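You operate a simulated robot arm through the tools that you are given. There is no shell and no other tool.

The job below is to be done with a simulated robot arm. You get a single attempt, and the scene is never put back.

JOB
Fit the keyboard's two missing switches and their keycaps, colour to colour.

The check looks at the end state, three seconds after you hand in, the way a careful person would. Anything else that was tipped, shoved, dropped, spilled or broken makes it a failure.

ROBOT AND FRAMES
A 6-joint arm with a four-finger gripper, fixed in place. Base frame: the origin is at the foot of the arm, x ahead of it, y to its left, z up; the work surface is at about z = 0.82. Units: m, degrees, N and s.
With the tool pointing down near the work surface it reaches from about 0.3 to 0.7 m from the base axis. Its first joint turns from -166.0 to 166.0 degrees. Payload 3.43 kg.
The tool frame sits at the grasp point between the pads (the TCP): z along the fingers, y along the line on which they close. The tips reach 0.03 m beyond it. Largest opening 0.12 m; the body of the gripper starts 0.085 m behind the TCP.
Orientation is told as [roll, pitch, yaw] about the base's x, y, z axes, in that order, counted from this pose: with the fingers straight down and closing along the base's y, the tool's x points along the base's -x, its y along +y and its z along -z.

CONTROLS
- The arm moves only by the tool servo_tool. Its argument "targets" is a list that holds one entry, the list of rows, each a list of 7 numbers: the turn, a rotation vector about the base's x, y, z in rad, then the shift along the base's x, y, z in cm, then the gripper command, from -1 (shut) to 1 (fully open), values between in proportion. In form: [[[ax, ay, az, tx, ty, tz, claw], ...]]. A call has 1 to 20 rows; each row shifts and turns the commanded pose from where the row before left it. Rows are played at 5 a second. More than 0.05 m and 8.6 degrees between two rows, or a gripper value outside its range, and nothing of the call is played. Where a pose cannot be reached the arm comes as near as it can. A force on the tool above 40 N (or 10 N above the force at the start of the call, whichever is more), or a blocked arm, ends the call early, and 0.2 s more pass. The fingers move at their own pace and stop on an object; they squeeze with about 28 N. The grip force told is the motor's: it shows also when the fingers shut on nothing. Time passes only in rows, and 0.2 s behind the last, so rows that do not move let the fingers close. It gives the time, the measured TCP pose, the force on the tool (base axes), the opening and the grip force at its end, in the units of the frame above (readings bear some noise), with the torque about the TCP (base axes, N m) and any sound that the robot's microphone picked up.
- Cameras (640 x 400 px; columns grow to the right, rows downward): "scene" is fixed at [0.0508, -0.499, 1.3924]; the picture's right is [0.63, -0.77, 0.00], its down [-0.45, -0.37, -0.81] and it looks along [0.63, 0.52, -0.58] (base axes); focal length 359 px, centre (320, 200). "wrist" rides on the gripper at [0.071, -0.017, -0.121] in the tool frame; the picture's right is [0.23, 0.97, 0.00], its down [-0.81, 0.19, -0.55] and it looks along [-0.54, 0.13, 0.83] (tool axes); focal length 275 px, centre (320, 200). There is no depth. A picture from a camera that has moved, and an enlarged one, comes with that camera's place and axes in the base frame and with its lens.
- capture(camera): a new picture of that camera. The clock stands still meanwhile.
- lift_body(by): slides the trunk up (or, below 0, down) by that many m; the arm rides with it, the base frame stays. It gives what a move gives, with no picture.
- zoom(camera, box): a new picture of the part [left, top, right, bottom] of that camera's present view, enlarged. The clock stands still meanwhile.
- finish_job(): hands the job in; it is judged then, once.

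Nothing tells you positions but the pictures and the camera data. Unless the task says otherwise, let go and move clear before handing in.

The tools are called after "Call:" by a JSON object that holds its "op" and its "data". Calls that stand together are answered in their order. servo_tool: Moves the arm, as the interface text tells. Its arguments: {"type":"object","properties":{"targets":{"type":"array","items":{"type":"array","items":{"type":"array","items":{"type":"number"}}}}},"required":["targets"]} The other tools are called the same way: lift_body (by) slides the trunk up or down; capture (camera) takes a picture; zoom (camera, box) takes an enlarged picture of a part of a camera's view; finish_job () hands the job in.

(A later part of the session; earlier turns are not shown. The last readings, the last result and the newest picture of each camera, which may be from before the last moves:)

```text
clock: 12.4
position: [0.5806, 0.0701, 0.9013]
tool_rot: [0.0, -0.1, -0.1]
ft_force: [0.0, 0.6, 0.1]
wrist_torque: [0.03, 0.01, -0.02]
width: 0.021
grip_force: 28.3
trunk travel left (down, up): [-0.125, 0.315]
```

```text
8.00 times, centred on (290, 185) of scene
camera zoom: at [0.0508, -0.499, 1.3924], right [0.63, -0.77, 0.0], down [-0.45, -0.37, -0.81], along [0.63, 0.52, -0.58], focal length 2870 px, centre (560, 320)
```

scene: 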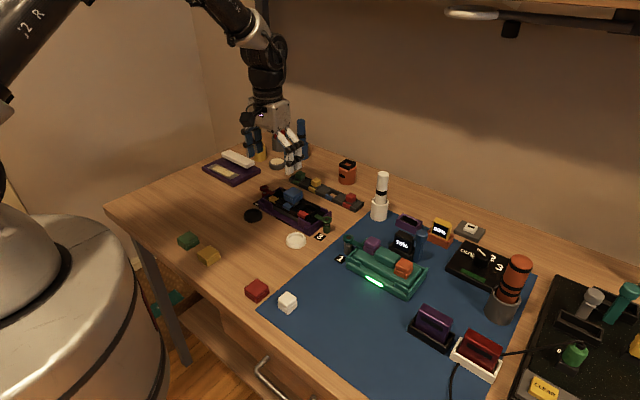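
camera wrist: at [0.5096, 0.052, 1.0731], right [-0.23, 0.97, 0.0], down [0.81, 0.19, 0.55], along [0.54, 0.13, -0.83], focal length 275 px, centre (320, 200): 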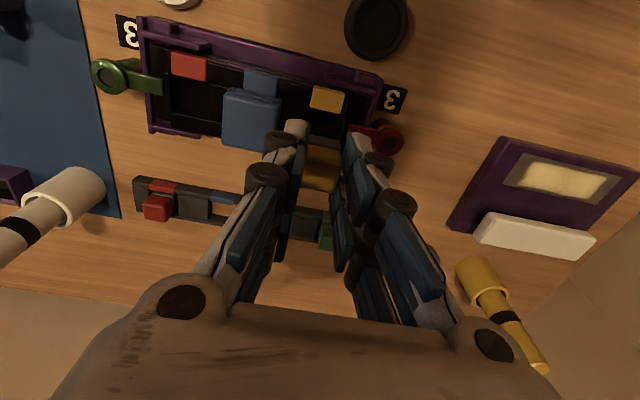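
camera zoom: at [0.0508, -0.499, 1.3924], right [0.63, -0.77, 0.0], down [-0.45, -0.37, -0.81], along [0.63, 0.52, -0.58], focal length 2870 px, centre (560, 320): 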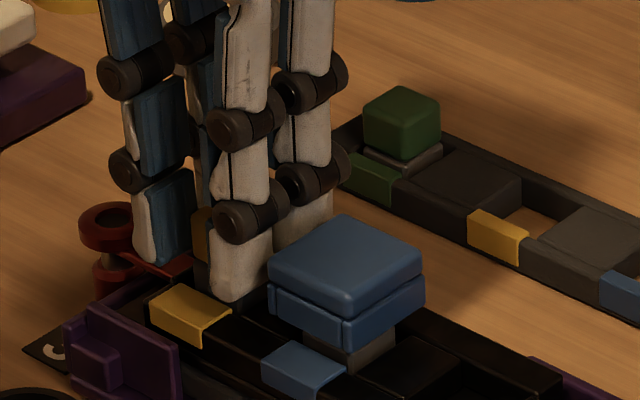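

Call:
{"op": "servo_tool", "data": {"targets": [[[0, 0, 0, 0, 0, -0.2, -1], [0, 0, 0, 0, 0, -0.2, -1], [0, 0, 0, 0, 0, 0, -1]]]}}

Call:
{"op": "zoom", "data": {"camera": "wrist", "box": [240, 80, 400, 180]}}

Call:
{"op": "zoom", "data": {"camera": "scene", "box": [250, 160, 330, 210]}}

```text
clock: 13.2
position: [0.5813, 0.0703, 0.897]
tool_rot: [0.0, 0.0, 0.0]
ft_force: [0.1, -0.2, -0.4]
wrist_torque: [0.03, -0.01, -0.01]
width: 0.021
grip_force: 28.0
trunk travel left (down, up): [-0.125, 0.315]
```

```text
4.00 times, centred on (320, 130) of wrist
camera zoom: at [0.5097, 0.0523, 1.0176], right [-0.23, 0.97, 0.0], down [0.81, 0.19, 0.55], along [0.54, 0.13, -0.83], focal length 1101 px, centre (320, 480)
```

zoom: 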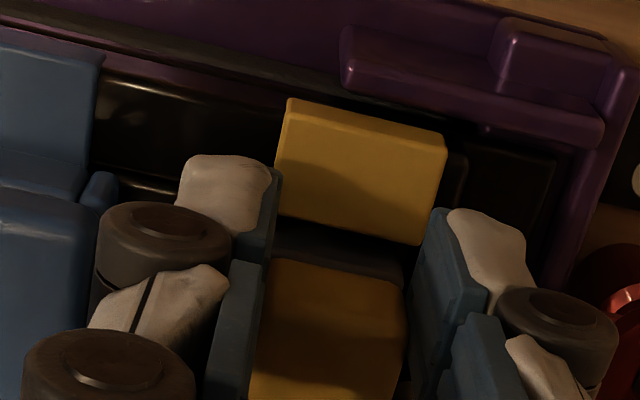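

```text
8.00 times, centred on (290, 185) of scene
camera zoom: at [0.0508, -0.499, 1.3924], right [0.63, -0.77, 0.0], down [-0.45, -0.37, -0.81], along [0.63, 0.52, -0.58], focal length 2870 px, centre (560, 320)
```

zoom: 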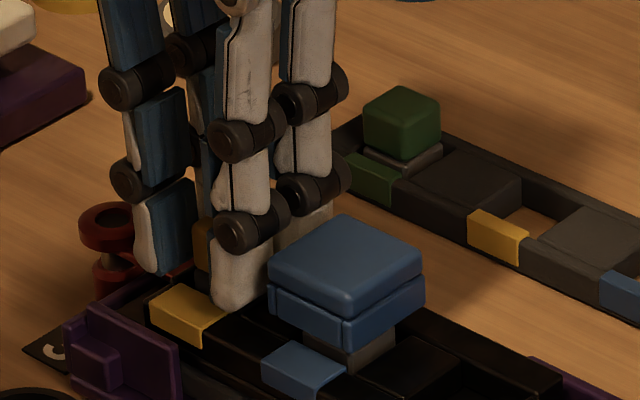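

No contact yet. From the geometry the seat should be within a few mm, so I'll keep going in 1 mm steps.

Call:
{"op": "servo_tool", "data": {"targets": [[[0, 0, 0, 0, 0, -0.1, -1], [0, 0, 0, 0, 0, -0.1, -1], [0, 0, 0, 0, 0, 0, -1]]]}}

```text
clock: 14.0
position: [0.5805, 0.0705, 0.8966]
tool_rot: [0.1, -0.1, 0.0]
ft_force: [-0.8, -1.7, 6.5]
wrist_torque: [-0.06, 0.07, 0.02]
width: 0.0211
grip_force: 28.0
trunk travel left (down, up): [-0.125, 0.315]
```

There is contact at about 6.5 N, close to the expected seat height. I'll press a little more to see whether it's the floor or a press-fit.

Call:
{"op": "servo_tool", "data": {"targets": [[[0, 0, 0, 0, 0, -0.1, -1], [0, 0, 0, 0, 0, 0, -1]]]}}

Call:
{"op": "zoom", "data": {"camera": "wrist", "box": [240, 80, 400, 180]}}

Call:
{"op": "zoom", "data": {"camera": "scene", "box": [258, 175, 306, 205]}}

```text
clock: 14.6
position: [0.5799, 0.0691, 0.8974]
tool_rot: [0.0, -0.2, 0.1]
ft_force: [0.9, -1.0, 14.7]
wrist_torque: [-0.05, 0.02, 0.02]
width: 0.021
grip_force: 28.2
trunk travel left (down, up): [-0.125, 0.315]
```

```text
4.00 times, centred on (320, 130) of wrist
camera zoom: at [0.5093, 0.0523, 1.0168], right [-0.23, 0.97, 0.0], down [0.81, 0.19, 0.56], along [0.54, 0.13, -0.83], focal length 1101 px, centre (320, 480)
```

zoom: 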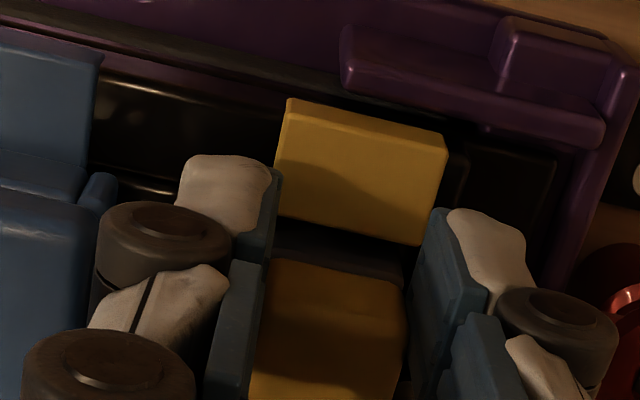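

```text
13.33 times, centred on (282, 190) of scene
camera zoom: at [0.0508, -0.499, 1.3924], right [0.63, -0.77, 0.0], down [-0.45, -0.37, -0.81], along [0.63, 0.52, -0.58], focal length 4783 px, centre (827, 333)
```

zoom: 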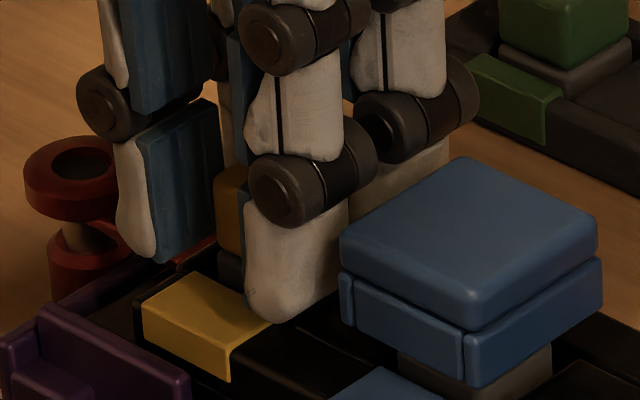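

Firm seat at TCP ≈0.8965, with the body top near 0.864 like the blue one. I'll ease off the pressure, open only about 3 mm per side because the blue cap is close, and rise.

Call:
{"op": "servo_tool", "data": {"targets": [[[0, 0, 0, 0, 0, 0.15, -1], [0, 0, 0, 0, 0, 0, -0.7], [0, 0, 0, 0, 0, 0, -0.55], [0, 0, 0, 0, 0, 0, -0.55], [0, 0, 0, 0, 0, 1.0, -0.55], [0, 0, 0, 0, 0, 2.0, -0.5], [0, 0, 0, 0, 0, 3.0, -0.4], [0, 0, 0, 0, 0, 0, -0.4]]]}}

Call:
{"op": "zoom", "data": {"camera": "wrist", "box": [220, 60, 412, 180]}}

Call:
{"op": "zoom", "data": {"camera": "scene", "box": [258, 175, 306, 205]}}

Call:
{"op": "capture", "data": {"camera": "wrist"}}

```text
clock: 16.4
position: [0.5792, 0.0704, 0.9556]
tool_rot: [0.0, 0.0, -0.1]
ft_force: [-0.2, -0.1, -0.3]
wrist_torque: [-0.03, -0.01, -0.04]
width: 0.0361
grip_force: 0.1
trunk travel left (down, up): [-0.125, 0.315]
```

```text
3.33 times, centred on (316, 120) of wrist
camera zoom: at [0.5076, 0.0531, 1.0753], right [-0.23, 0.97, 0.0], down [0.81, 0.19, 0.55], along [0.54, 0.13, -0.83], focal length 918 px, centre (333, 467)
```

zoom: 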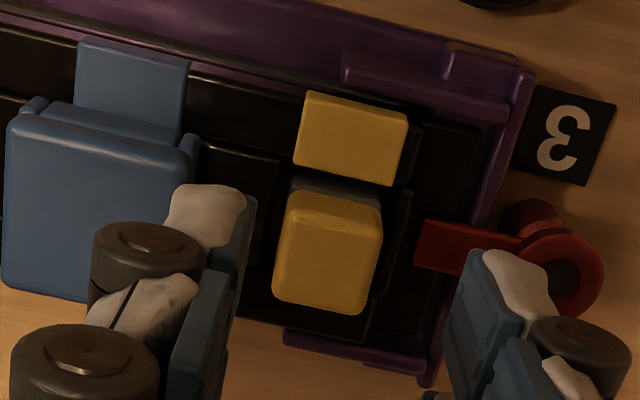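

```text
13.33 times, centred on (282, 190) of scene
camera zoom: at [0.0508, -0.499, 1.3924], right [0.63, -0.77, 0.0], down [-0.45, -0.37, -0.81], along [0.63, 0.52, -0.58], focal length 4783 px, centre (827, 333)
```

zoom: 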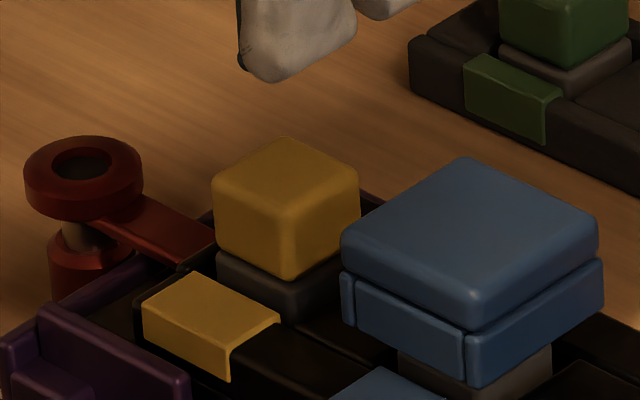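

```text
taken
camera wrist: at [0.5076, 0.0531, 1.0753], right [-0.23, 0.97, 0.0], down [0.81, 0.19, 0.55], along [0.54, 0.13, -0.83], focal length 275 px, centre (320, 200)
```

wrist: 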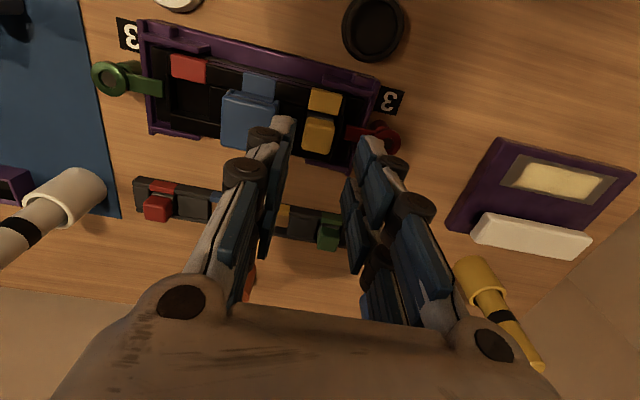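

The yellow switch sits upright in its well at the same depth as the blue one. Next is the red switch at about [0.703, −0.069] in the rack, so I'll hover over it and check.

Call:
{"op": "servo_tool", "data": {"targets": [[[0, 0, 0, 2.53, -2.726, 0.5, -0.3], [0, 0, 0, 2.53, -2.726, 0, -0.167], [0, 0, 0, 2.53, -2.726, 0, -0.167], [0, 0, 0, 2.53, -2.726, 0, -0.167], [0, 0, 0, 2.53, -2.726, 0, -0.167], [0, 0, 0, 0, 0, -3.0, -0.167], [0, 0, 0, 0, 0, 0, -0.167]]]}}

Call:
{"op": "capture", "data": {"camera": "wrist"}}

Call:
{"op": "zoom", "data": {"camera": "wrist", "box": [240, 100, 400, 200]}}

Call:
{"op": "capture", "data": {"camera": "scene"}}

```text
clock: 18.0
position: [0.7049, -0.0654, 0.9315]
tool_rot: [-0.1, 0.0, 0.0]
ft_force: [0.7, -0.8, -0.1]
wrist_torque: [-0.01, 0.01, 0.0]
width: 0.05
grip_force: 0.1
trunk travel left (down, up): [-0.125, 0.315]
```

```text
taken
camera wrist: at [0.6336, -0.0834, 1.0518], right [-0.23, 0.97, 0.0], down [0.81, 0.19, 0.55], along [0.54, 0.13, -0.83], focal length 275 px, centre (320, 200)
```

wrist: 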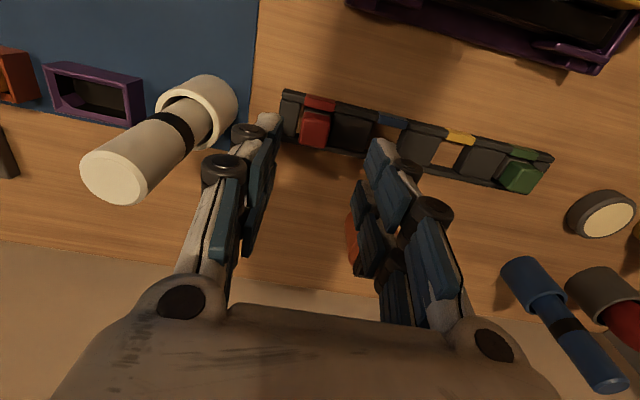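

```text
4.00 times, centred on (320, 150) of wrist
camera zoom: at [0.6336, -0.0834, 1.0518], right [-0.23, 0.97, 0.0], down [0.81, 0.19, 0.55], along [0.54, 0.13, -0.83], focal length 1101 px, centre (320, 400)
```

zoom: 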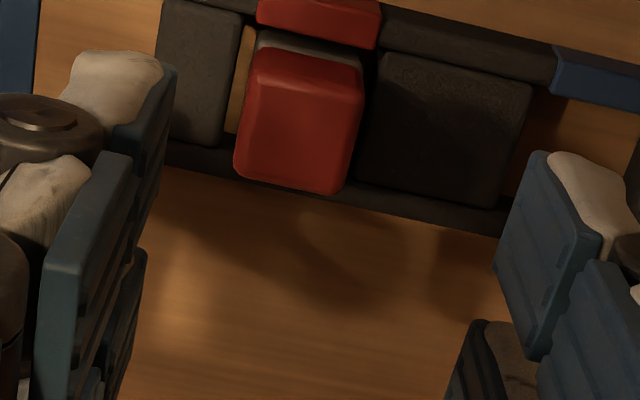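

```text
taken
```

scene: 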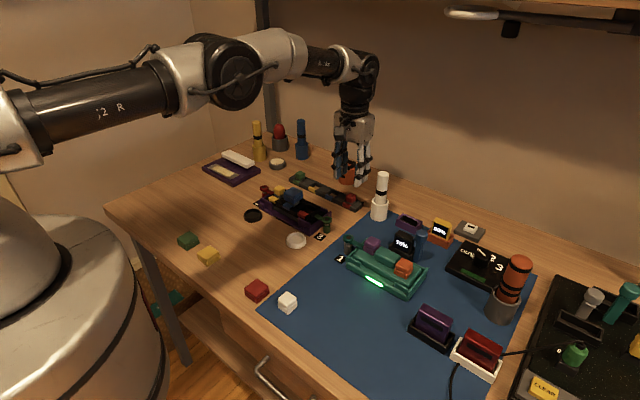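

Red stem is 1.5 mm out in x and 3.8 mm in −y from the TCP. I'll correct that, descend around it, and verify before gripping.

Call:
{"op": "servo_tool", "data": {"targets": [[[0, 0, 0, 0.15, -0.38, 0, -0.167], [0, 0, 0, 0, 0, -2.5, -0.167], [0, 0, 0, 0, 0, -2.0, -0.167], [0, 0, 0, 0, 0, -1.5, -0.167], [0, 0, 0, 0, 0, 0, -0.167]]]}}

Call:
{"op": "zoom", "data": {"camera": "wrist", "box": [240, 120, 400, 220]}}

Call:
{"op": "zoom", "data": {"camera": "scene", "box": [320, 150, 416, 210]}}

```text
clock: 19.2
position: [0.7015, -0.0684, 0.8724]
tool_rot: [0.0, 0.0, 0.0]
ft_force: [-0.1, 1.0, 0.9]
wrist_torque: [0.02, 0.01, 0.02]
width: 0.0499
grip_force: 0.1
out of reach, approached as far as the arm can: row 4
trunk travel left (down, up): [-0.125, 0.315]
```

```text
4.00 times, centred on (320, 170) of wrist
camera zoom: at [0.6311, -0.0869, 0.9929], right [-0.23, 0.97, 0.0], down [0.81, 0.19, 0.55], along [0.54, 0.13, -0.83], focal length 1101 px, centre (320, 320)
```

zoom: 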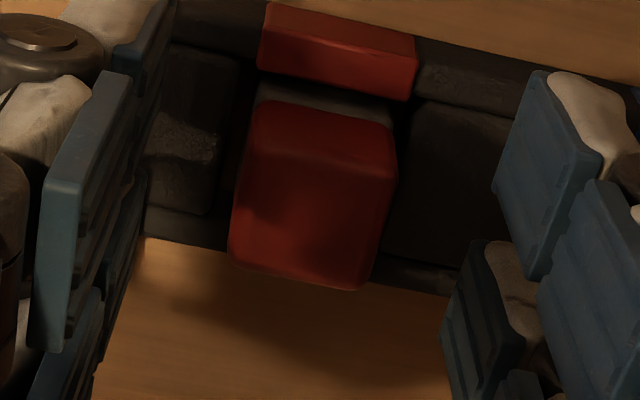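

```text
6.67 times, centred on (368, 180) of scene
camera zoom: at [0.0508, -0.499, 1.3924], right [0.63, -0.77, 0.0], down [-0.45, -0.37, -0.81], along [0.63, 0.52, -0.58], focal length 2391 px, centre (0, 333)
```

zoom: 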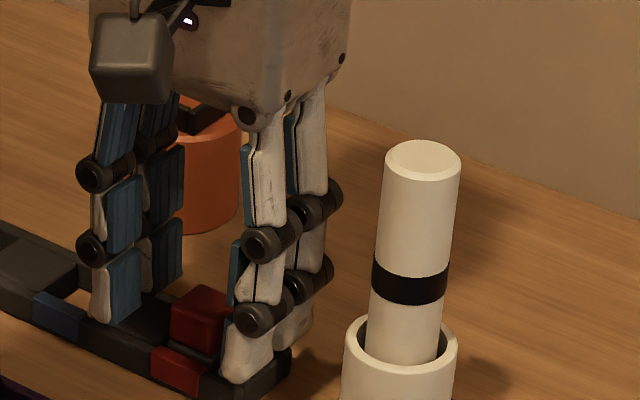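

The arm is at its reach limit, leaving the stem 3 mm further out than the TCP, but still well within the pads. I'll grip here and allow for the offset when placing.

Call:
{"op": "servo_tool", "data": {"targets": [[[0, 0, 0, -0.3, 0, -0.2, -0.167], [0, 0, 0, 0, 0, 0, -0.167]]]}}

Call:
{"op": "zoom", "data": {"camera": "wrist", "box": [240, 120, 400, 220]}}

```text
clock: 19.8
position: [0.6995, -0.0709, 0.8707]
tool_rot: [0.0, 0.0, 0.0]
ft_force: [0.3, 0.1, -0.3]
wrist_torque: [-0.02, 0.01, 0.01]
width: 0.0497
grip_force: 0.1
trunk travel left (down, up): [-0.125, 0.315]
```

```text
4.00 times, centred on (320, 170) of wrist
camera zoom: at [0.6281, -0.0873, 0.9909], right [-0.23, 0.97, 0.0], down [0.81, 0.19, 0.55], along [0.54, 0.13, -0.83], focal length 1101 px, centre (320, 320)
```

zoom: 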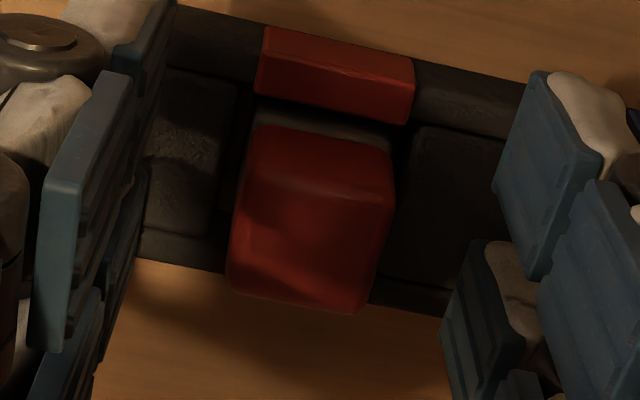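

Call:
{"op": "servo_tool", "data": {"targets": [[[0, 0, 0, 0.55, 0, 0, -0.167], [0, 0, 0, 0, 0, 0, -0.167]]]}}

Call:
{"op": "zoom", "data": {"camera": "wrist", "box": [240, 120, 400, 220]}}

```text
clock: 20.4
position: [0.7034, -0.0708, 0.8695]
tool_rot: [-0.1, 0.0, 0.0]
ft_force: [-0.4, 0.2, -0.3]
wrist_torque: [0.03, 0.0, -0.01]
width: 0.05
grip_force: 0.0
trunk travel left (down, up): [-0.125, 0.315]
```

```text
4.00 times, centred on (320, 170) of wrist
camera zoom: at [0.6324, -0.0875, 0.9912], right [-0.23, 0.97, 0.0], down [0.81, 0.19, 0.55], along [0.54, 0.13, -0.83], focal length 1101 px, centre (320, 320)
```

zoom: 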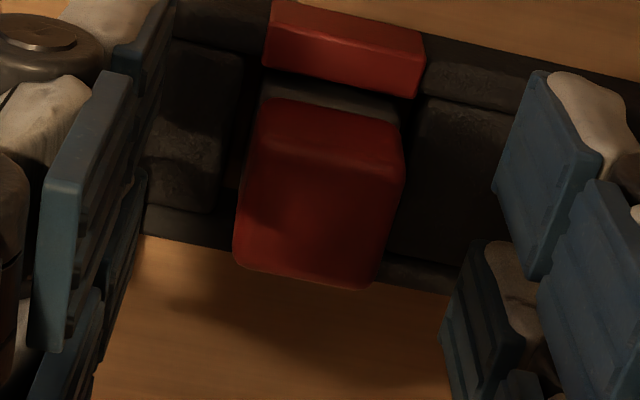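

Reached it; the stem is now within about 2 mm of centre. Closing the grip.

Call:
{"op": "servo_tool", "data": {"targets": [[[0, 0, 0, 0, 0, 0, -1], [0, 0, 0, 0, 0, 0, -1], [0, 0, 0, 0, 0, 0, -1], [0, 0, 0, 0, 0, 0, -1], [0, 0, 0, 0, 0, 0, -1]]]}}

Call:
{"op": "zoom", "data": {"camera": "wrist", "box": [240, 120, 400, 220]}}

```text
clock: 21.6
position: [0.7046, -0.0704, 0.8705]
tool_rot: [0.0, -0.1, 0.0]
ft_force: [0.0, 0.4, -0.2]
wrist_torque: [-0.02, 0.01, -0.02]
width: 0.021
grip_force: 27.9
trunk travel left (down, up): [-0.125, 0.315]
```

```text
4.00 times, centred on (320, 170) of wrist
camera zoom: at [0.6324, -0.0875, 0.9912], right [-0.23, 0.97, 0.0], down [0.81, 0.19, 0.55], along [0.54, 0.13, -0.83], focal length 1101 px, centre (320, 320)
```

zoom: 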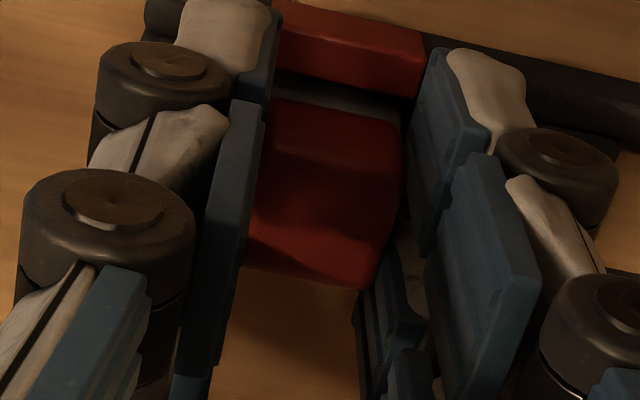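

Gripped. I'll lift it out of the rack and carry it over the red well near [0.579, −0.030].

Call:
{"op": "servo_tool", "data": {"targets": [[[0, 0, 0, 0, 0, 0.5, -1], [0, 0, 0, 0, 0, 1.0, -1], [0, 0, 0, 0, 0, 1.5, -1], [0, 0, 0, 0, 0, 2.0, -1], [0, 0, 0, 0, 0, 3.0, -1], [0, 0, 0, 0, 0, 2.0, -1], [0, 0, 0, -3.13, 1.005, 0, -1], [0, 0, 0, -3.13, 1.005, 0, -1], [0, 0, 0, -3.13, 1.005, 0, -1], [0, 0, 0, -3.12, 1.005, 0, -1], [0, 0, 0, 0, 0, -1.5, -1], [0, 0, 0, 0, 0, 0, -1]]]}}

Call:
{"op": "capture", "data": {"camera": "wrist"}}

Call:
{"op": "zoom", "data": {"camera": "wrist", "box": [240, 80, 400, 180]}}

Call:
{"op": "zoom", "data": {"camera": "scene", "box": [260, 165, 356, 225]}}

```text
clock: 24.2
position: [0.7099, -0.0709, 0.9538]
tool_rot: [-0.1, 0.0, 0.0]
ft_force: [0.3, 0.8, -0.5]
wrist_torque: [-0.02, 0.0, -0.02]
width: 0.0209
grip_force: 27.7
out of reach, approached as far as the arm can: row 7, 8, 9, 10
trunk travel left (down, up): [-0.125, 0.315]
```

```text
taken
camera wrist: at [0.6381, -0.0879, 1.0741], right [-0.23, 0.97, 0.0], down [0.81, 0.19, 0.55], along [0.54, 0.13, -0.83], focal length 275 px, centre (320, 200)
```

wrist: 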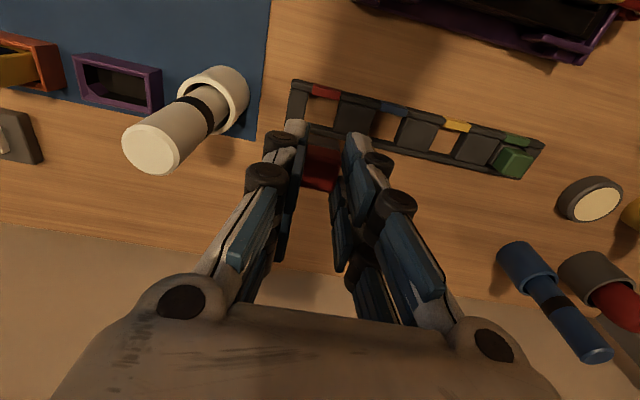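

```text
4.00 times, centred on (320, 130) of wrist
camera zoom: at [0.6381, -0.0879, 1.0741], right [-0.23, 0.97, 0.0], down [0.81, 0.19, 0.55], along [0.54, 0.13, -0.83], focal length 1101 px, centre (320, 480)
```

zoom: 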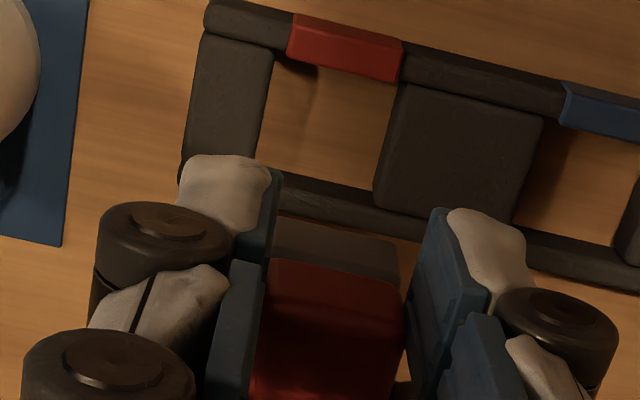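

```text
6.67 times, centred on (308, 195) of scene
camera zoom: at [0.0508, -0.499, 1.3924], right [0.63, -0.77, 0.0], down [-0.45, -0.37, -0.81], along [0.63, 0.52, -0.58], focal length 2391 px, centre (400, 233)
```

zoom: 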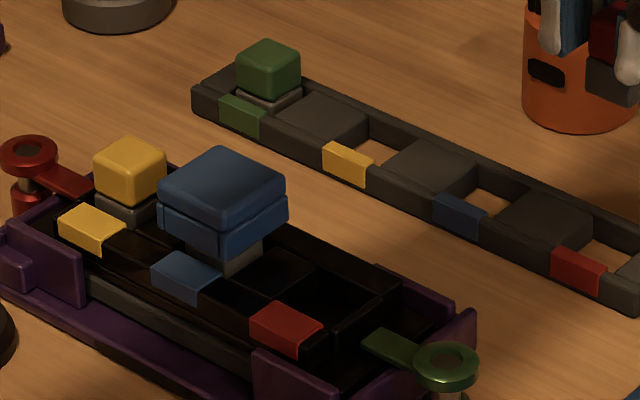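

The arm balked at the retreat while stretched near its limit, but it is still holding the red switch at z≈0.954. I'll try moving back in smaller steps.

Call:
{"op": "servo_tool", "data": {"targets": [[[0, 0, 0, -0.5, 0, 0, -1], [0, 0, 0, -0.5, 0, 0, -1], [0, 0, 0, -1.0, 0, 0, -1], [0, 0, 0, 0, 0, 0, -1]]]}}

```text
clock: 25.2
position: [0.7064, -0.0706, 0.9543]
tool_rot: [-0.1, 0.1, 0.0]
ft_force: [-0.8, 0.3, -0.2]
wrist_torque: [-0.01, 0.02, -0.02]
width: 0.021
grip_force: 27.5
out of reach, approached as far as the arm can: row 2, 3
trunk travel left (down, up): [-0.125, 0.315]
```

Call:
{"op": "servo_tool", "data": {"targets": [[[0, 0, 0, 0, 0, 0.5, -1], [0, 0, 0, -0.3, 0.1, 0, -1], [0, 0, 0, -0.3, 0.1, 0, -1], [0, 0, 0, -0.3, 0.1, 0, -1], [0, 0, 0, -0.3, 0.1, 0, -1], [0, 0, 0, 0, 0, 0, -1]]]}}

```text
clock: 26.6
position: [0.7065, -0.0707, 0.9587]
tool_rot: [0.0, 0.1, 0.1]
ft_force: [0.3, 0.2, 0.7]
wrist_torque: [0.0, -0.02, -0.04]
width: 0.0211
grip_force: 28.0
out of reach, approached as far as the arm can: row 2, 4, 5
trunk travel left (down, up): [-0.125, 0.315]
```

Call:
{"op": "servo_tool", "data": {"targets": [[[0, 0, 0, 0, 1.0, 0, -1], [0, 0, 0, 0, 0, 0, -1]]]}}

Call:
{"op": "servo_tool", "data": {"targets": [[[0, 0, 0, 0, 0, 2.0, -1], [0, 0, 0, 0, 0, 0, -1]]]}}

Call:
{"op": "servo_tool", "data": {"targets": [[[0, 0, 0, -1.0, 0, 0, -1], [0, 0, 0, 0, 0, 0, -1]]]}}

Call:
{"op": "capture", "data": {"camera": "scene"}}

```text
clock: 27.2
position: [0.7099, -0.0614, 0.9588]
tool_rot: [0.0, 0.1, 0.1]
ft_force: [-0.8, -0.2, 0.6]
wrist_torque: [0.01, 0.02, 0.01]
width: 0.0211
grip_force: 27.8
trunk travel left (down, up): [-0.125, 0.315]
```

```text
clock: 27.8
position: [0.7079, -0.0623, 0.9793]
tool_rot: [0.0, 0.1, 0.0]
ft_force: [0.2, 0.2, 0.6]
wrist_torque: [0.01, 0.0, 0.02]
width: 0.0211
grip_force: 27.7
trunk travel left (down, up): [-0.125, 0.315]
```

```text
clock: 28.4
position: [0.7083, -0.0614, 0.979]
tool_rot: [0.0, 0.0, -0.1]
ft_force: [0.6, -0.8, 0.4]
wrist_torque: [0.03, -0.02, -0.01]
width: 0.0211
grip_force: 27.1
out of reach, approached as far as the arm can: row 1
trunk travel left (down, up): [-0.125, 0.315]
```

```text
taken
```

scene: 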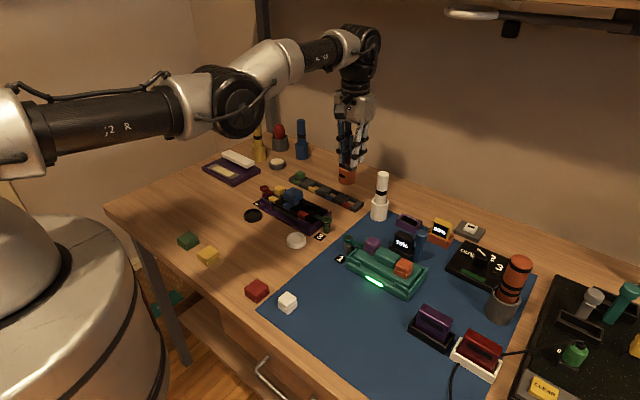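

Sideways and vertical moves work but retreat along x doesn't: the elbow seems to have flipped downward while I lifted at full stretch. I'll straighten the arm at a higher level and then descend, which should fold the elbow back up.

Call:
{"op": "servo_tool", "data": {"targets": [[[0, 0, 0, 0, 0, 2.0, -1], [0, 0, 0, 0, 0, 2.0, -1], [0, 0, 0, 1.0, 0, 0, -1], [0, 0, 0, 1.0, 0, 0, -1], [0, 0, 0, 1.0, 0, 0, -1], [0, 0, 0, 0, 0, 0, -1]]]}}

Call:
{"op": "capture", "data": {"camera": "scene"}}

```text
clock: 29.8
position: [0.7081, -0.0601, 1.0198]
tool_rot: [0.0, 0.1, 0.0]
ft_force: [0.1, 0.2, -0.3]
wrist_torque: [0.0, -0.02, 0.01]
width: 0.021
grip_force: 28.5
out of reach, approached as far as the arm can: row 3, 4, 5
trunk travel left (down, up): [-0.125, 0.315]
```

```text
taken
```

scene: 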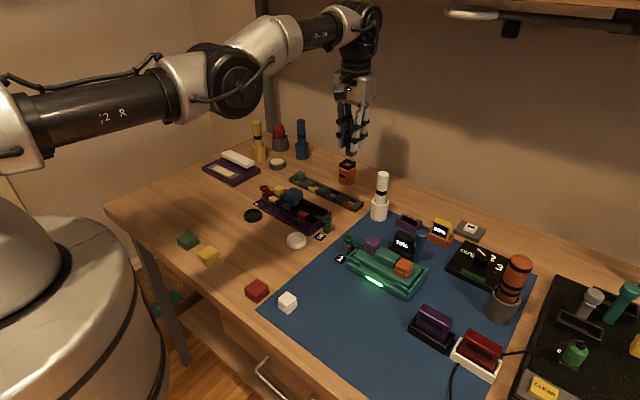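

Both +x and −x are refused, so the arm is at its straight-elbow singularity. I'll combine downward motion with a small retreat to bend the elbow again.

Call:
{"op": "servo_tool", "data": {"targets": [[[0, 0, 0, -0.1, 0, -2.0, -1], [0, 0, 0, -0.3, 0, -2.0, -1], [0, 0, 0, -0.5, 0, -1.0, -1], [0, 0, 0, -1.0, 0, -0.5, -1], [0, 0, 0, 0, 0, 0, -1]]]}}

```text
clock: 31.0
position: [0.7077, -0.0624, 0.9649]
tool_rot: [0.0, 0.3, -0.1]
ft_force: [0.5, 0.5, 0.2]
wrist_torque: [0.05, 0.01, 0.01]
width: 0.0209
grip_force: 27.8
out of reach, approached as far as the arm can: row 3, 4
trunk travel left (down, up): [-0.125, 0.315]
```

Call:
{"op": "capture", "data": {"camera": "scene"}}

Call:
{"op": "servo_tool", "data": {"targets": [[[0, 0, 0, -0.2, 0, -0.5, -1], [0, 0, 0, 0, 0, 0, -1]]]}}

Call:
{"op": "servo_tool", "data": {"targets": [[[0, 0, 0, -0.3, 0, -0.5, -1], [0, 0, 0, 0, 0, 0, -1]]]}}

```text
taken
```

scene: 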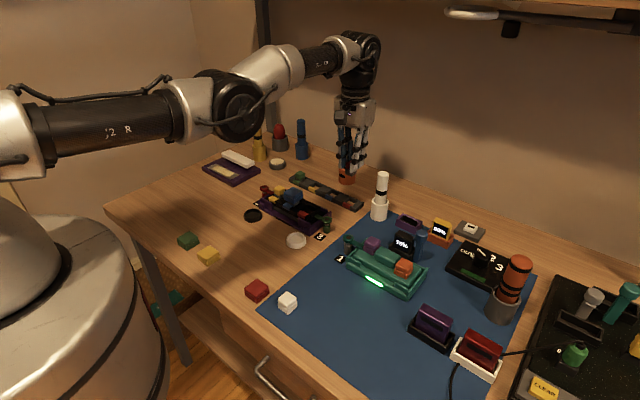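

```text
clock: 31.6
position: [0.7087, -0.064, 0.9606]
tool_rot: [0.0, 0.0, 0.0]
ft_force: [0.7, 0.4, 0.7]
wrist_torque: [0.01, -0.03, 0.01]
width: 0.0211
grip_force: 28.5
trunk travel left (down, up): [-0.125, 0.315]
```

```text
clock: 32.2
position: [0.7079, -0.0653, 0.9534]
tool_rot: [0.0, 0.2, 0.0]
ft_force: [0.9, 0.3, -0.2]
wrist_torque: [-0.01, -0.06, 0.01]
width: 0.0211
grip_force: 27.9
out of reach, approached as far as the arm can: row 1
trunk travel left (down, up): [-0.125, 0.315]
```

The refusal pattern suggests that straightening low and then rising should fold the elbow upward. I'll try that order.

Call:
{"op": "servo_tool", "data": {"targets": [[[0, 0, 0, 0.5, 0, 0, -1], [0, 0, 0, 1.0, 0, 0, -1], [0, 0, 0, 1.0, 0, 0, -1], [0, 0, 0, 0, 0, 0, -1], [0, 0, 0, -0.1, 0, 2.0, -1], [0, 0, 0, -0.2, 0, 2.0, -1], [0, 0, 0, -0.3, 0, 1.5, -1], [0, 0, 0, -0.5, 0, 1.0, -1], [0, 0, 0, -1.0, 0, 0.5, -1], [0, 0, 0, 0, 0, 0, -1]]]}}

Call:
{"op": "capture", "data": {"camera": "scene"}}

```text
clock: 34.4
position: [0.7034, -0.0668, 1.0274]
tool_rot: [0.0, 0.2, 0.0]
ft_force: [-0.2, 0.5, -0.4]
wrist_torque: [-0.01, 0.05, -0.01]
width: 0.0207
grip_force: 28.1
out of reach, approached as far as the arm can: row 2, 3, 8, 9
trunk travel left (down, up): [-0.125, 0.315]
```

```text
taken
```

scene: 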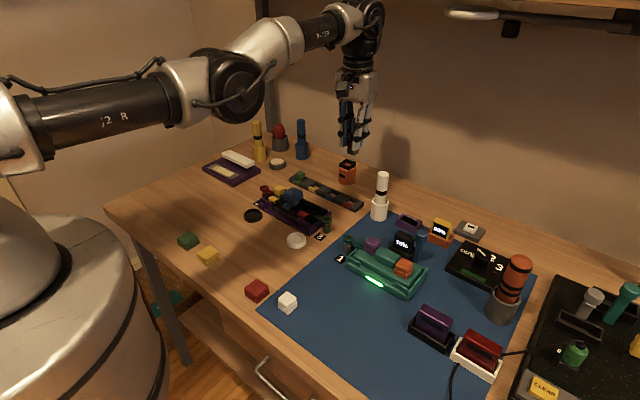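

The elbow is still bent slightly downward. I'll straighten the arm again and then ask for one larger retreat, in free space well above everything, to get the solver onto the elbow-up side.

Call:
{"op": "servo_tool", "data": {"targets": [[[0, 0, 0, 0.5, 0, 0, -1], [0, 0, 0, 0.5, 0, 0, -1], [0, 0, 0, -4.5, 0, 0, -1], [0, 0, 0, 0, 0, 0, -1], [0, 0, 0, 0, 0, 0, -1]]]}}

Call:
{"op": "capture", "data": {"camera": "scene"}}

```text
clock: 35.6
position: [0.6632, -0.0681, 1.0258]
tool_rot: [0.0, -0.1, 0.0]
ft_force: [1.2, 0.8, -0.6]
wrist_torque: [0.0, 0.08, 0.0]
width: 0.0209
grip_force: 28.2
out of reach, approached as far as the arm can: row 2
trunk travel left (down, up): [-0.125, 0.315]
```

```text
taken
```

scene: 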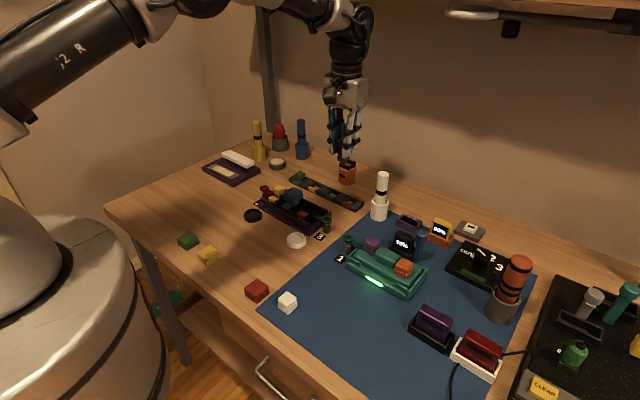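

That worked: the elbow is up again and the switch is still held. Moving over the red well now.

Call:
{"op": "servo_tool", "data": {"targets": [[[0, 0, 0, -2.8, 1.25, -1.0, -1], [0, 0, 0, -2.8, 1.25, -1.0, -1], [0, 0, 0, -2.8, 1.25, -1.0, -1], [0, 0, 0, 0, 0, -2.0, -1], [0, 0, 0, 0, 0, -2.0, -1], [0, 0, 0, 0, 0, 0, -1]]]}}

Call:
{"op": "capture", "data": {"camera": "wrist"}}

Call:
{"op": "zoom", "data": {"camera": "wrist", "box": [240, 80, 400, 180]}}

Call:
{"op": "zoom", "data": {"camera": "scene", "box": [260, 165, 356, 225]}}

```text
clock: 37.0
position: [0.5815, -0.0293, 0.9589]
tool_rot: [0.0, 0.0, 0.0]
ft_force: [0.0, -0.7, -0.5]
wrist_torque: [-0.02, -0.02, -0.02]
width: 0.0211
grip_force: 28.2
trunk travel left (down, up): [-0.125, 0.315]
```

```text
taken
camera wrist: at [0.5101, -0.0471, 1.0787], right [-0.23, 0.97, 0.0], down [0.81, 0.19, 0.55], along [0.54, 0.13, -0.83], focal length 275 px, centre (320, 200)
```

wrist: 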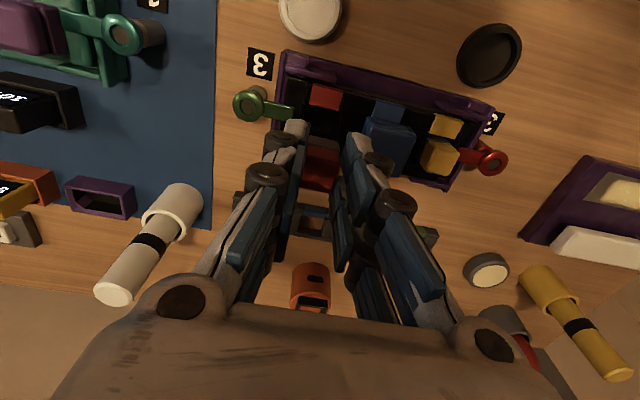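

```text
4.00 times, centred on (320, 130) of wrist
camera zoom: at [0.5101, -0.0471, 1.0787], right [-0.23, 0.97, 0.0], down [0.81, 0.19, 0.55], along [0.54, 0.13, -0.83], focal length 1101 px, centre (320, 480)
```

zoom: 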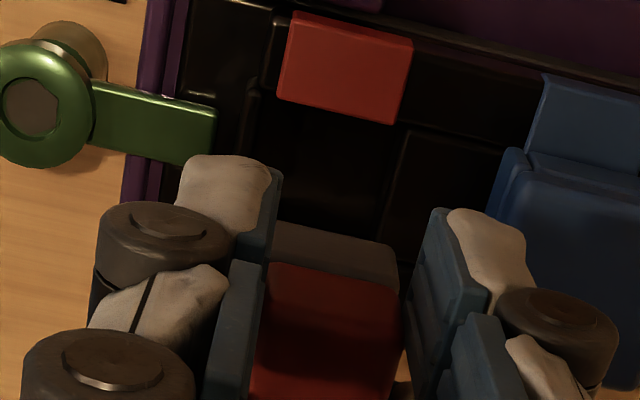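

```text
6.67 times, centred on (308, 195) of scene
camera zoom: at [0.0508, -0.499, 1.3924], right [0.63, -0.77, 0.0], down [-0.45, -0.37, -0.81], along [0.63, 0.52, -0.58], focal length 2391 px, centre (400, 233)
```

zoom: 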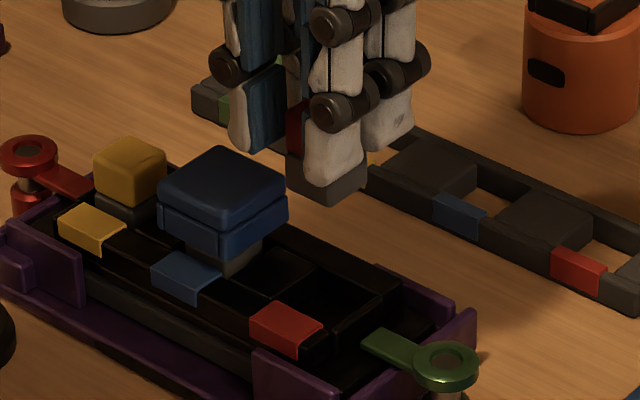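

The label offset shows I need −1.7 mm in x and −0.8 mm in y. I'll correct that and descend to just above the well.

Call:
{"op": "servo_tool", "data": {"targets": [[[0, 0, 0, -0.17, -0.08, 0, -1], [0, 0, 0, 0, 0, -1.5, -1], [0, 0, 0, 0, 0, -1.5, -1], [0, 0, 0, 0, 0, -1.2, -1], [0, 0, 0, 0, 0, -0.3, -1], [0, 0, 0, 0, 0, 0, -1]]]}}

Call:
{"op": "zoom", "data": {"camera": "wrist", "box": [240, 80, 400, 180]}}

Call:
{"op": "zoom", "data": {"camera": "scene", "box": [270, 170, 350, 220]}}

```text
clock: 38.4
position: [0.5771, -0.03, 0.9111]
tool_rot: [0.0, 0.0, 0.1]
ft_force: [0.3, -0.1, -0.5]
wrist_torque: [-0.01, -0.01, 0.01]
width: 0.0209
grip_force: 28.2
trunk travel left (down, up): [-0.125, 0.315]
```

```text
4.00 times, centred on (320, 130) of wrist
camera zoom: at [0.5066, -0.0474, 1.0312], right [-0.23, 0.97, 0.0], down [0.81, 0.19, 0.55], along [0.54, 0.13, -0.83], focal length 1101 px, centre (320, 480)
```

zoom: 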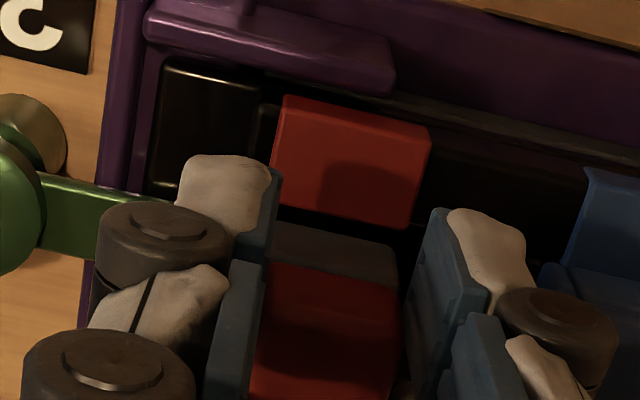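

```text
8.00 times, centred on (310, 195) of scene
camera zoom: at [0.0508, -0.499, 1.3924], right [0.63, -0.77, 0.0], down [-0.45, -0.37, -0.81], along [0.63, 0.52, -0.58], focal length 2870 px, centre (400, 240)
```

zoom: 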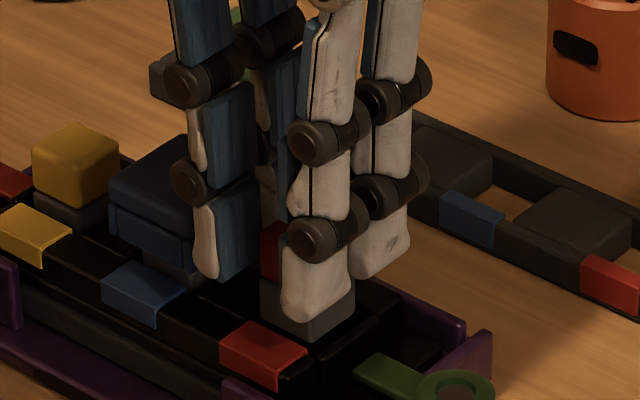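

Call:
{"op": "servo_tool", "data": {"targets": [[[0, 0, 0, 0.1, 0, 0, -1], [0, 0, 0, 0, 0, -0.3, -1], [0, 0, 0, 0, 0, -0.3, -1], [0, 0, 0, 0, 0, -0.2, -1], [0, 0, 0, 0, 0, -0.1, -1], [0, 0, 0, 0, 0, 0, -1]]]}}

Call:
{"op": "zoom", "data": {"camera": "wrist", "box": [240, 80, 400, 180]}}

Call:
{"op": "zoom", "data": {"camera": "scene", "box": [278, 180, 342, 220]}}

```text
clock: 39.8
position: [0.5793, -0.0293, 0.9003]
tool_rot: [0.1, 0.0, 0.0]
ft_force: [-0.2, 0.1, -0.3]
wrist_torque: [-0.01, 0.0, -0.01]
width: 0.0213
grip_force: 28.1
trunk travel left (down, up): [-0.125, 0.315]
```

```text
4.00 times, centred on (320, 130) of wrist
camera zoom: at [0.508, -0.0472, 1.0221], right [-0.23, 0.97, 0.0], down [0.81, 0.19, 0.55], along [0.54, 0.13, -0.83], focal length 1101 px, centre (320, 480)
```

zoom: 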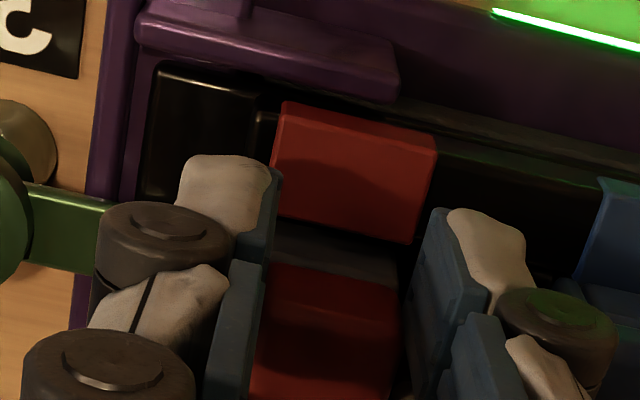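

```text
10.00 times, centred on (310, 200) of scene
camera zoom: at [0.0508, -0.499, 1.3924], right [0.63, -0.77, 0.0], down [-0.45, -0.37, -0.81], along [0.63, 0.52, -0.58], focal length 3587 px, centre (420, 200)
```

zoom: 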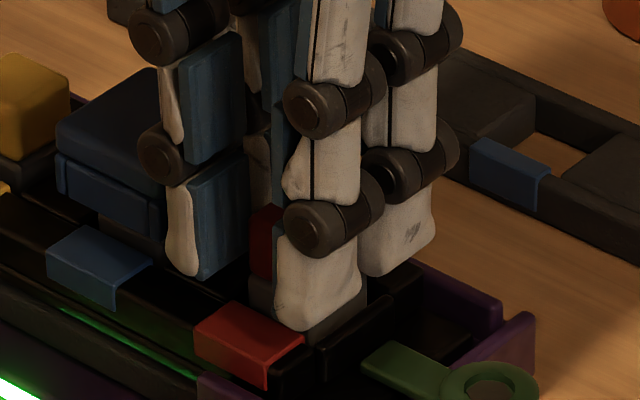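

A green indicator bar has just lit on the keyboard dock, which is a good sign. I'll keep lowering gently until it seats.

Call:
{"op": "servo_tool", "data": {"targets": [[[0, 0, 0, 0, 0, -0.1, -1], [0, 0, 0, 0, 0, -0.1, -1], [0, 0, 0, 0, 0, 0, -1]]]}}

Call:
{"op": "capture", "data": {"camera": "scene"}}

```text
clock: 40.6
position: [0.5784, -0.0301, 0.8995]
tool_rot: [0.0, 0.0, -0.1]
ft_force: [0.5, 0.2, 0.3]
wrist_torque: [-0.01, -0.02, 0.0]
width: 0.0213
grip_force: 27.6
trunk travel left (down, up): [-0.125, 0.315]
```

```text
taken
```

scene: 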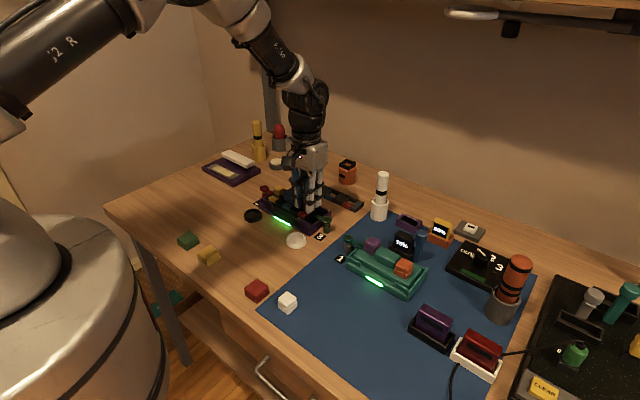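

Call:
{"op": "servo_tool", "data": {"targets": [[[0, 0, 0, 0, 0, -0.1, -1], [0, 0, 0, 0, 0, -0.1, -1], [0, 0, 0, 0, 0, 0, -1]]]}}

```text
clock: 41.4
position: [0.5789, -0.0312, 0.8991]
tool_rot: [0.0, -0.1, -0.1]
ft_force: [-1.1, -0.8, 8.3]
wrist_torque: [0.0, 0.05, 0.0]
width: 0.021
grip_force: 28.0
trunk travel left (down, up): [-0.125, 0.315]
```

Seated with 8 N contact at the expected height. I'll give it one more millimetre of press, as with the yellow, then release and rise.

Call:
{"op": "servo_tool", "data": {"targets": [[[0, 0, 0, 0, 0, -0.1, -1], [0, 0, 0, 0, 0, 0, -1]]]}}

Call:
{"op": "servo_tool", "data": {"targets": [[[0, 0, 0, 0, 0, 0.15, -1], [0, 0, 0, 0, 0, 0, -0.7], [0, 0, 0, 0, 0, 0, -0.55], [0, 0, 0, 0, 0, 0, -0.55], [0, 0, 0, 0, 0, 1.0, -0.55], [0, 0, 0, 0, 0, 2.0, -0.5], [0, 0, 0, 0, 0, 3.0, -0.4], [0, 0, 0, 0, 0, 0, -0.4]]]}}

Call:
{"op": "zoom", "data": {"camera": "wrist", "box": [220, 60, 412, 180]}}

Call:
{"op": "zoom", "data": {"camera": "scene", "box": [258, 178, 338, 228]}}

```text
clock: 42.0
position: [0.5786, -0.0302, 0.8985]
tool_rot: [0.0, -0.3, 0.0]
ft_force: [-0.5, -2.8, 22.6]
wrist_torque: [-0.08, 0.02, -0.01]
width: 0.021
grip_force: 28.0
trunk travel left (down, up): [-0.125, 0.315]
```

```text
clock: 43.8
position: [0.578, -0.0294, 0.9602]
tool_rot: [0.0, 0.0, 0.0]
ft_force: [0.2, 0.0, -0.2]
wrist_torque: [0.02, -0.02, 0.01]
width: 0.0359
grip_force: 0.1
trunk travel left (down, up): [-0.125, 0.315]
```

```text
3.33 times, centred on (316, 120) of wrist
camera zoom: at [0.5065, -0.0477, 1.0808], right [-0.23, 0.97, 0.0], down [0.81, 0.19, 0.55], along [0.54, 0.13, -0.83], focal length 918 px, centre (333, 467)
```

zoom: 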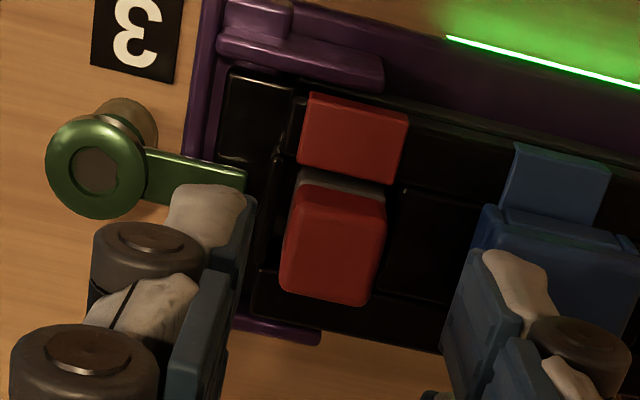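

```text
8.00 times, centred on (298, 203) of scene
camera zoom: at [0.0508, -0.499, 1.3924], right [0.63, -0.77, 0.0], down [-0.45, -0.37, -0.81], along [0.63, 0.52, -0.58], focal length 2870 px, centre (496, 176)
```

zoom: 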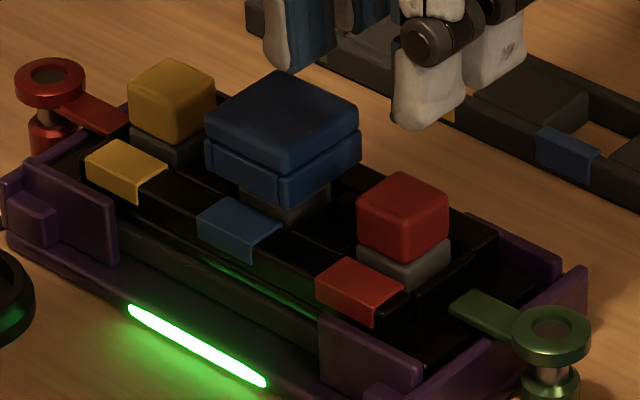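

Both switches are seated and the dock light is green. Now the caps, yellow first, at about [0.339, 0.053]. I'll hover above it with the gripper opened wider.

Call:
{"op": "servo_tool", "data": {"targets": [[[0, 0, 0, -2.0, 0.6, 1.5, -0.4], [0, 0, 0, -3.65, 1.27, 0, -0.4], [0, 0, 0, -3.65, 1.27, 0, 0], [0, 0, 0, -3.65, 1.27, 0, 0.2], [0, 0, 0, -3.65, 1.27, 0, 0.2], [0, 0, 0, -3.65, 1.27, 0, 0.2], [0, 0, 0, -3.65, 1.27, 0, 0.2], [0, 0, 0, 0, 0, -3.0, 0.2], [0, 0, 0, 0, 0, 0, 0.2]]]}}

Call:
{"op": "capture", "data": {"camera": "wrist"}}

Call:
{"op": "zoom", "data": {"camera": "wrist", "box": [224, 60, 416, 180]}}

Call:
{"op": "zoom", "data": {"camera": "scene", "box": [170, 225, 250, 275]}}

```text
clock: 45.8
position: [0.3404, 0.0522, 0.9452]
tool_rot: [-0.1, -0.1, 0.0]
ft_force: [0.0, -1.1, -0.7]
wrist_torque: [0.01, 0.04, -0.03]
width: 0.0719
grip_force: 0.0
trunk travel left (down, up): [-0.125, 0.315]
```

```text
taken
camera wrist: at [0.2687, 0.0344, 1.0662], right [-0.23, 0.97, 0.0], down [0.81, 0.19, 0.55], along [0.54, 0.13, -0.83], focal length 275 px, centre (320, 200)
```

wrist: 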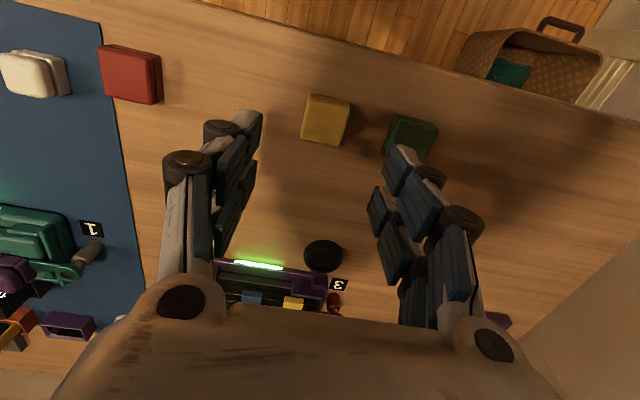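

```text
3.33 times, centred on (320, 120) of wrist
camera zoom: at [0.2687, 0.0344, 1.0662], right [-0.23, 0.97, 0.0], down [0.81, 0.19, 0.55], along [0.54, 0.13, -0.83], focal length 918 px, centre (320, 467)
```

zoom: 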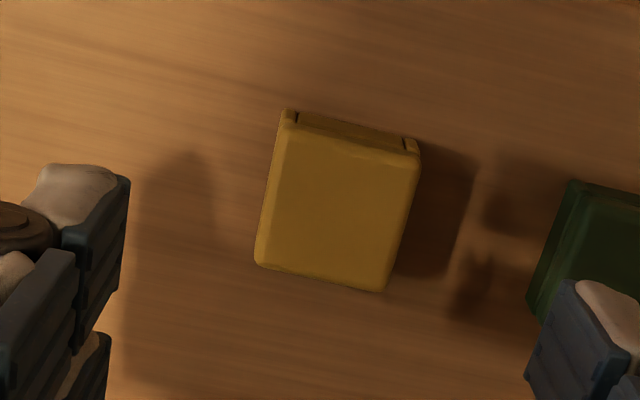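

```text
8.00 times, centred on (210, 250) of scene
camera zoom: at [0.0508, -0.499, 1.3924], right [0.63, -0.77, 0.0], down [-0.45, -0.37, -0.81], along [0.63, 0.52, -0.58], focal length 2870 px, centre (1200, -200)
```

zoom: 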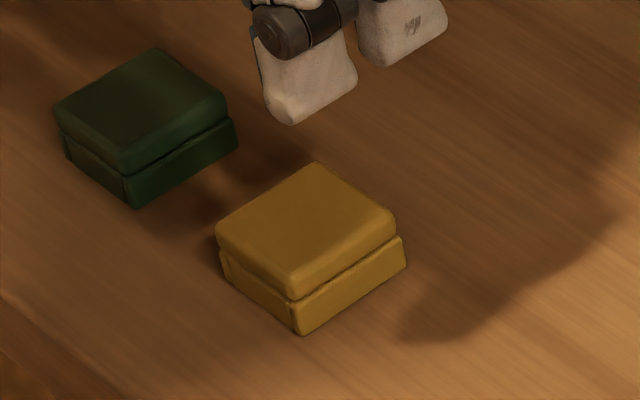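

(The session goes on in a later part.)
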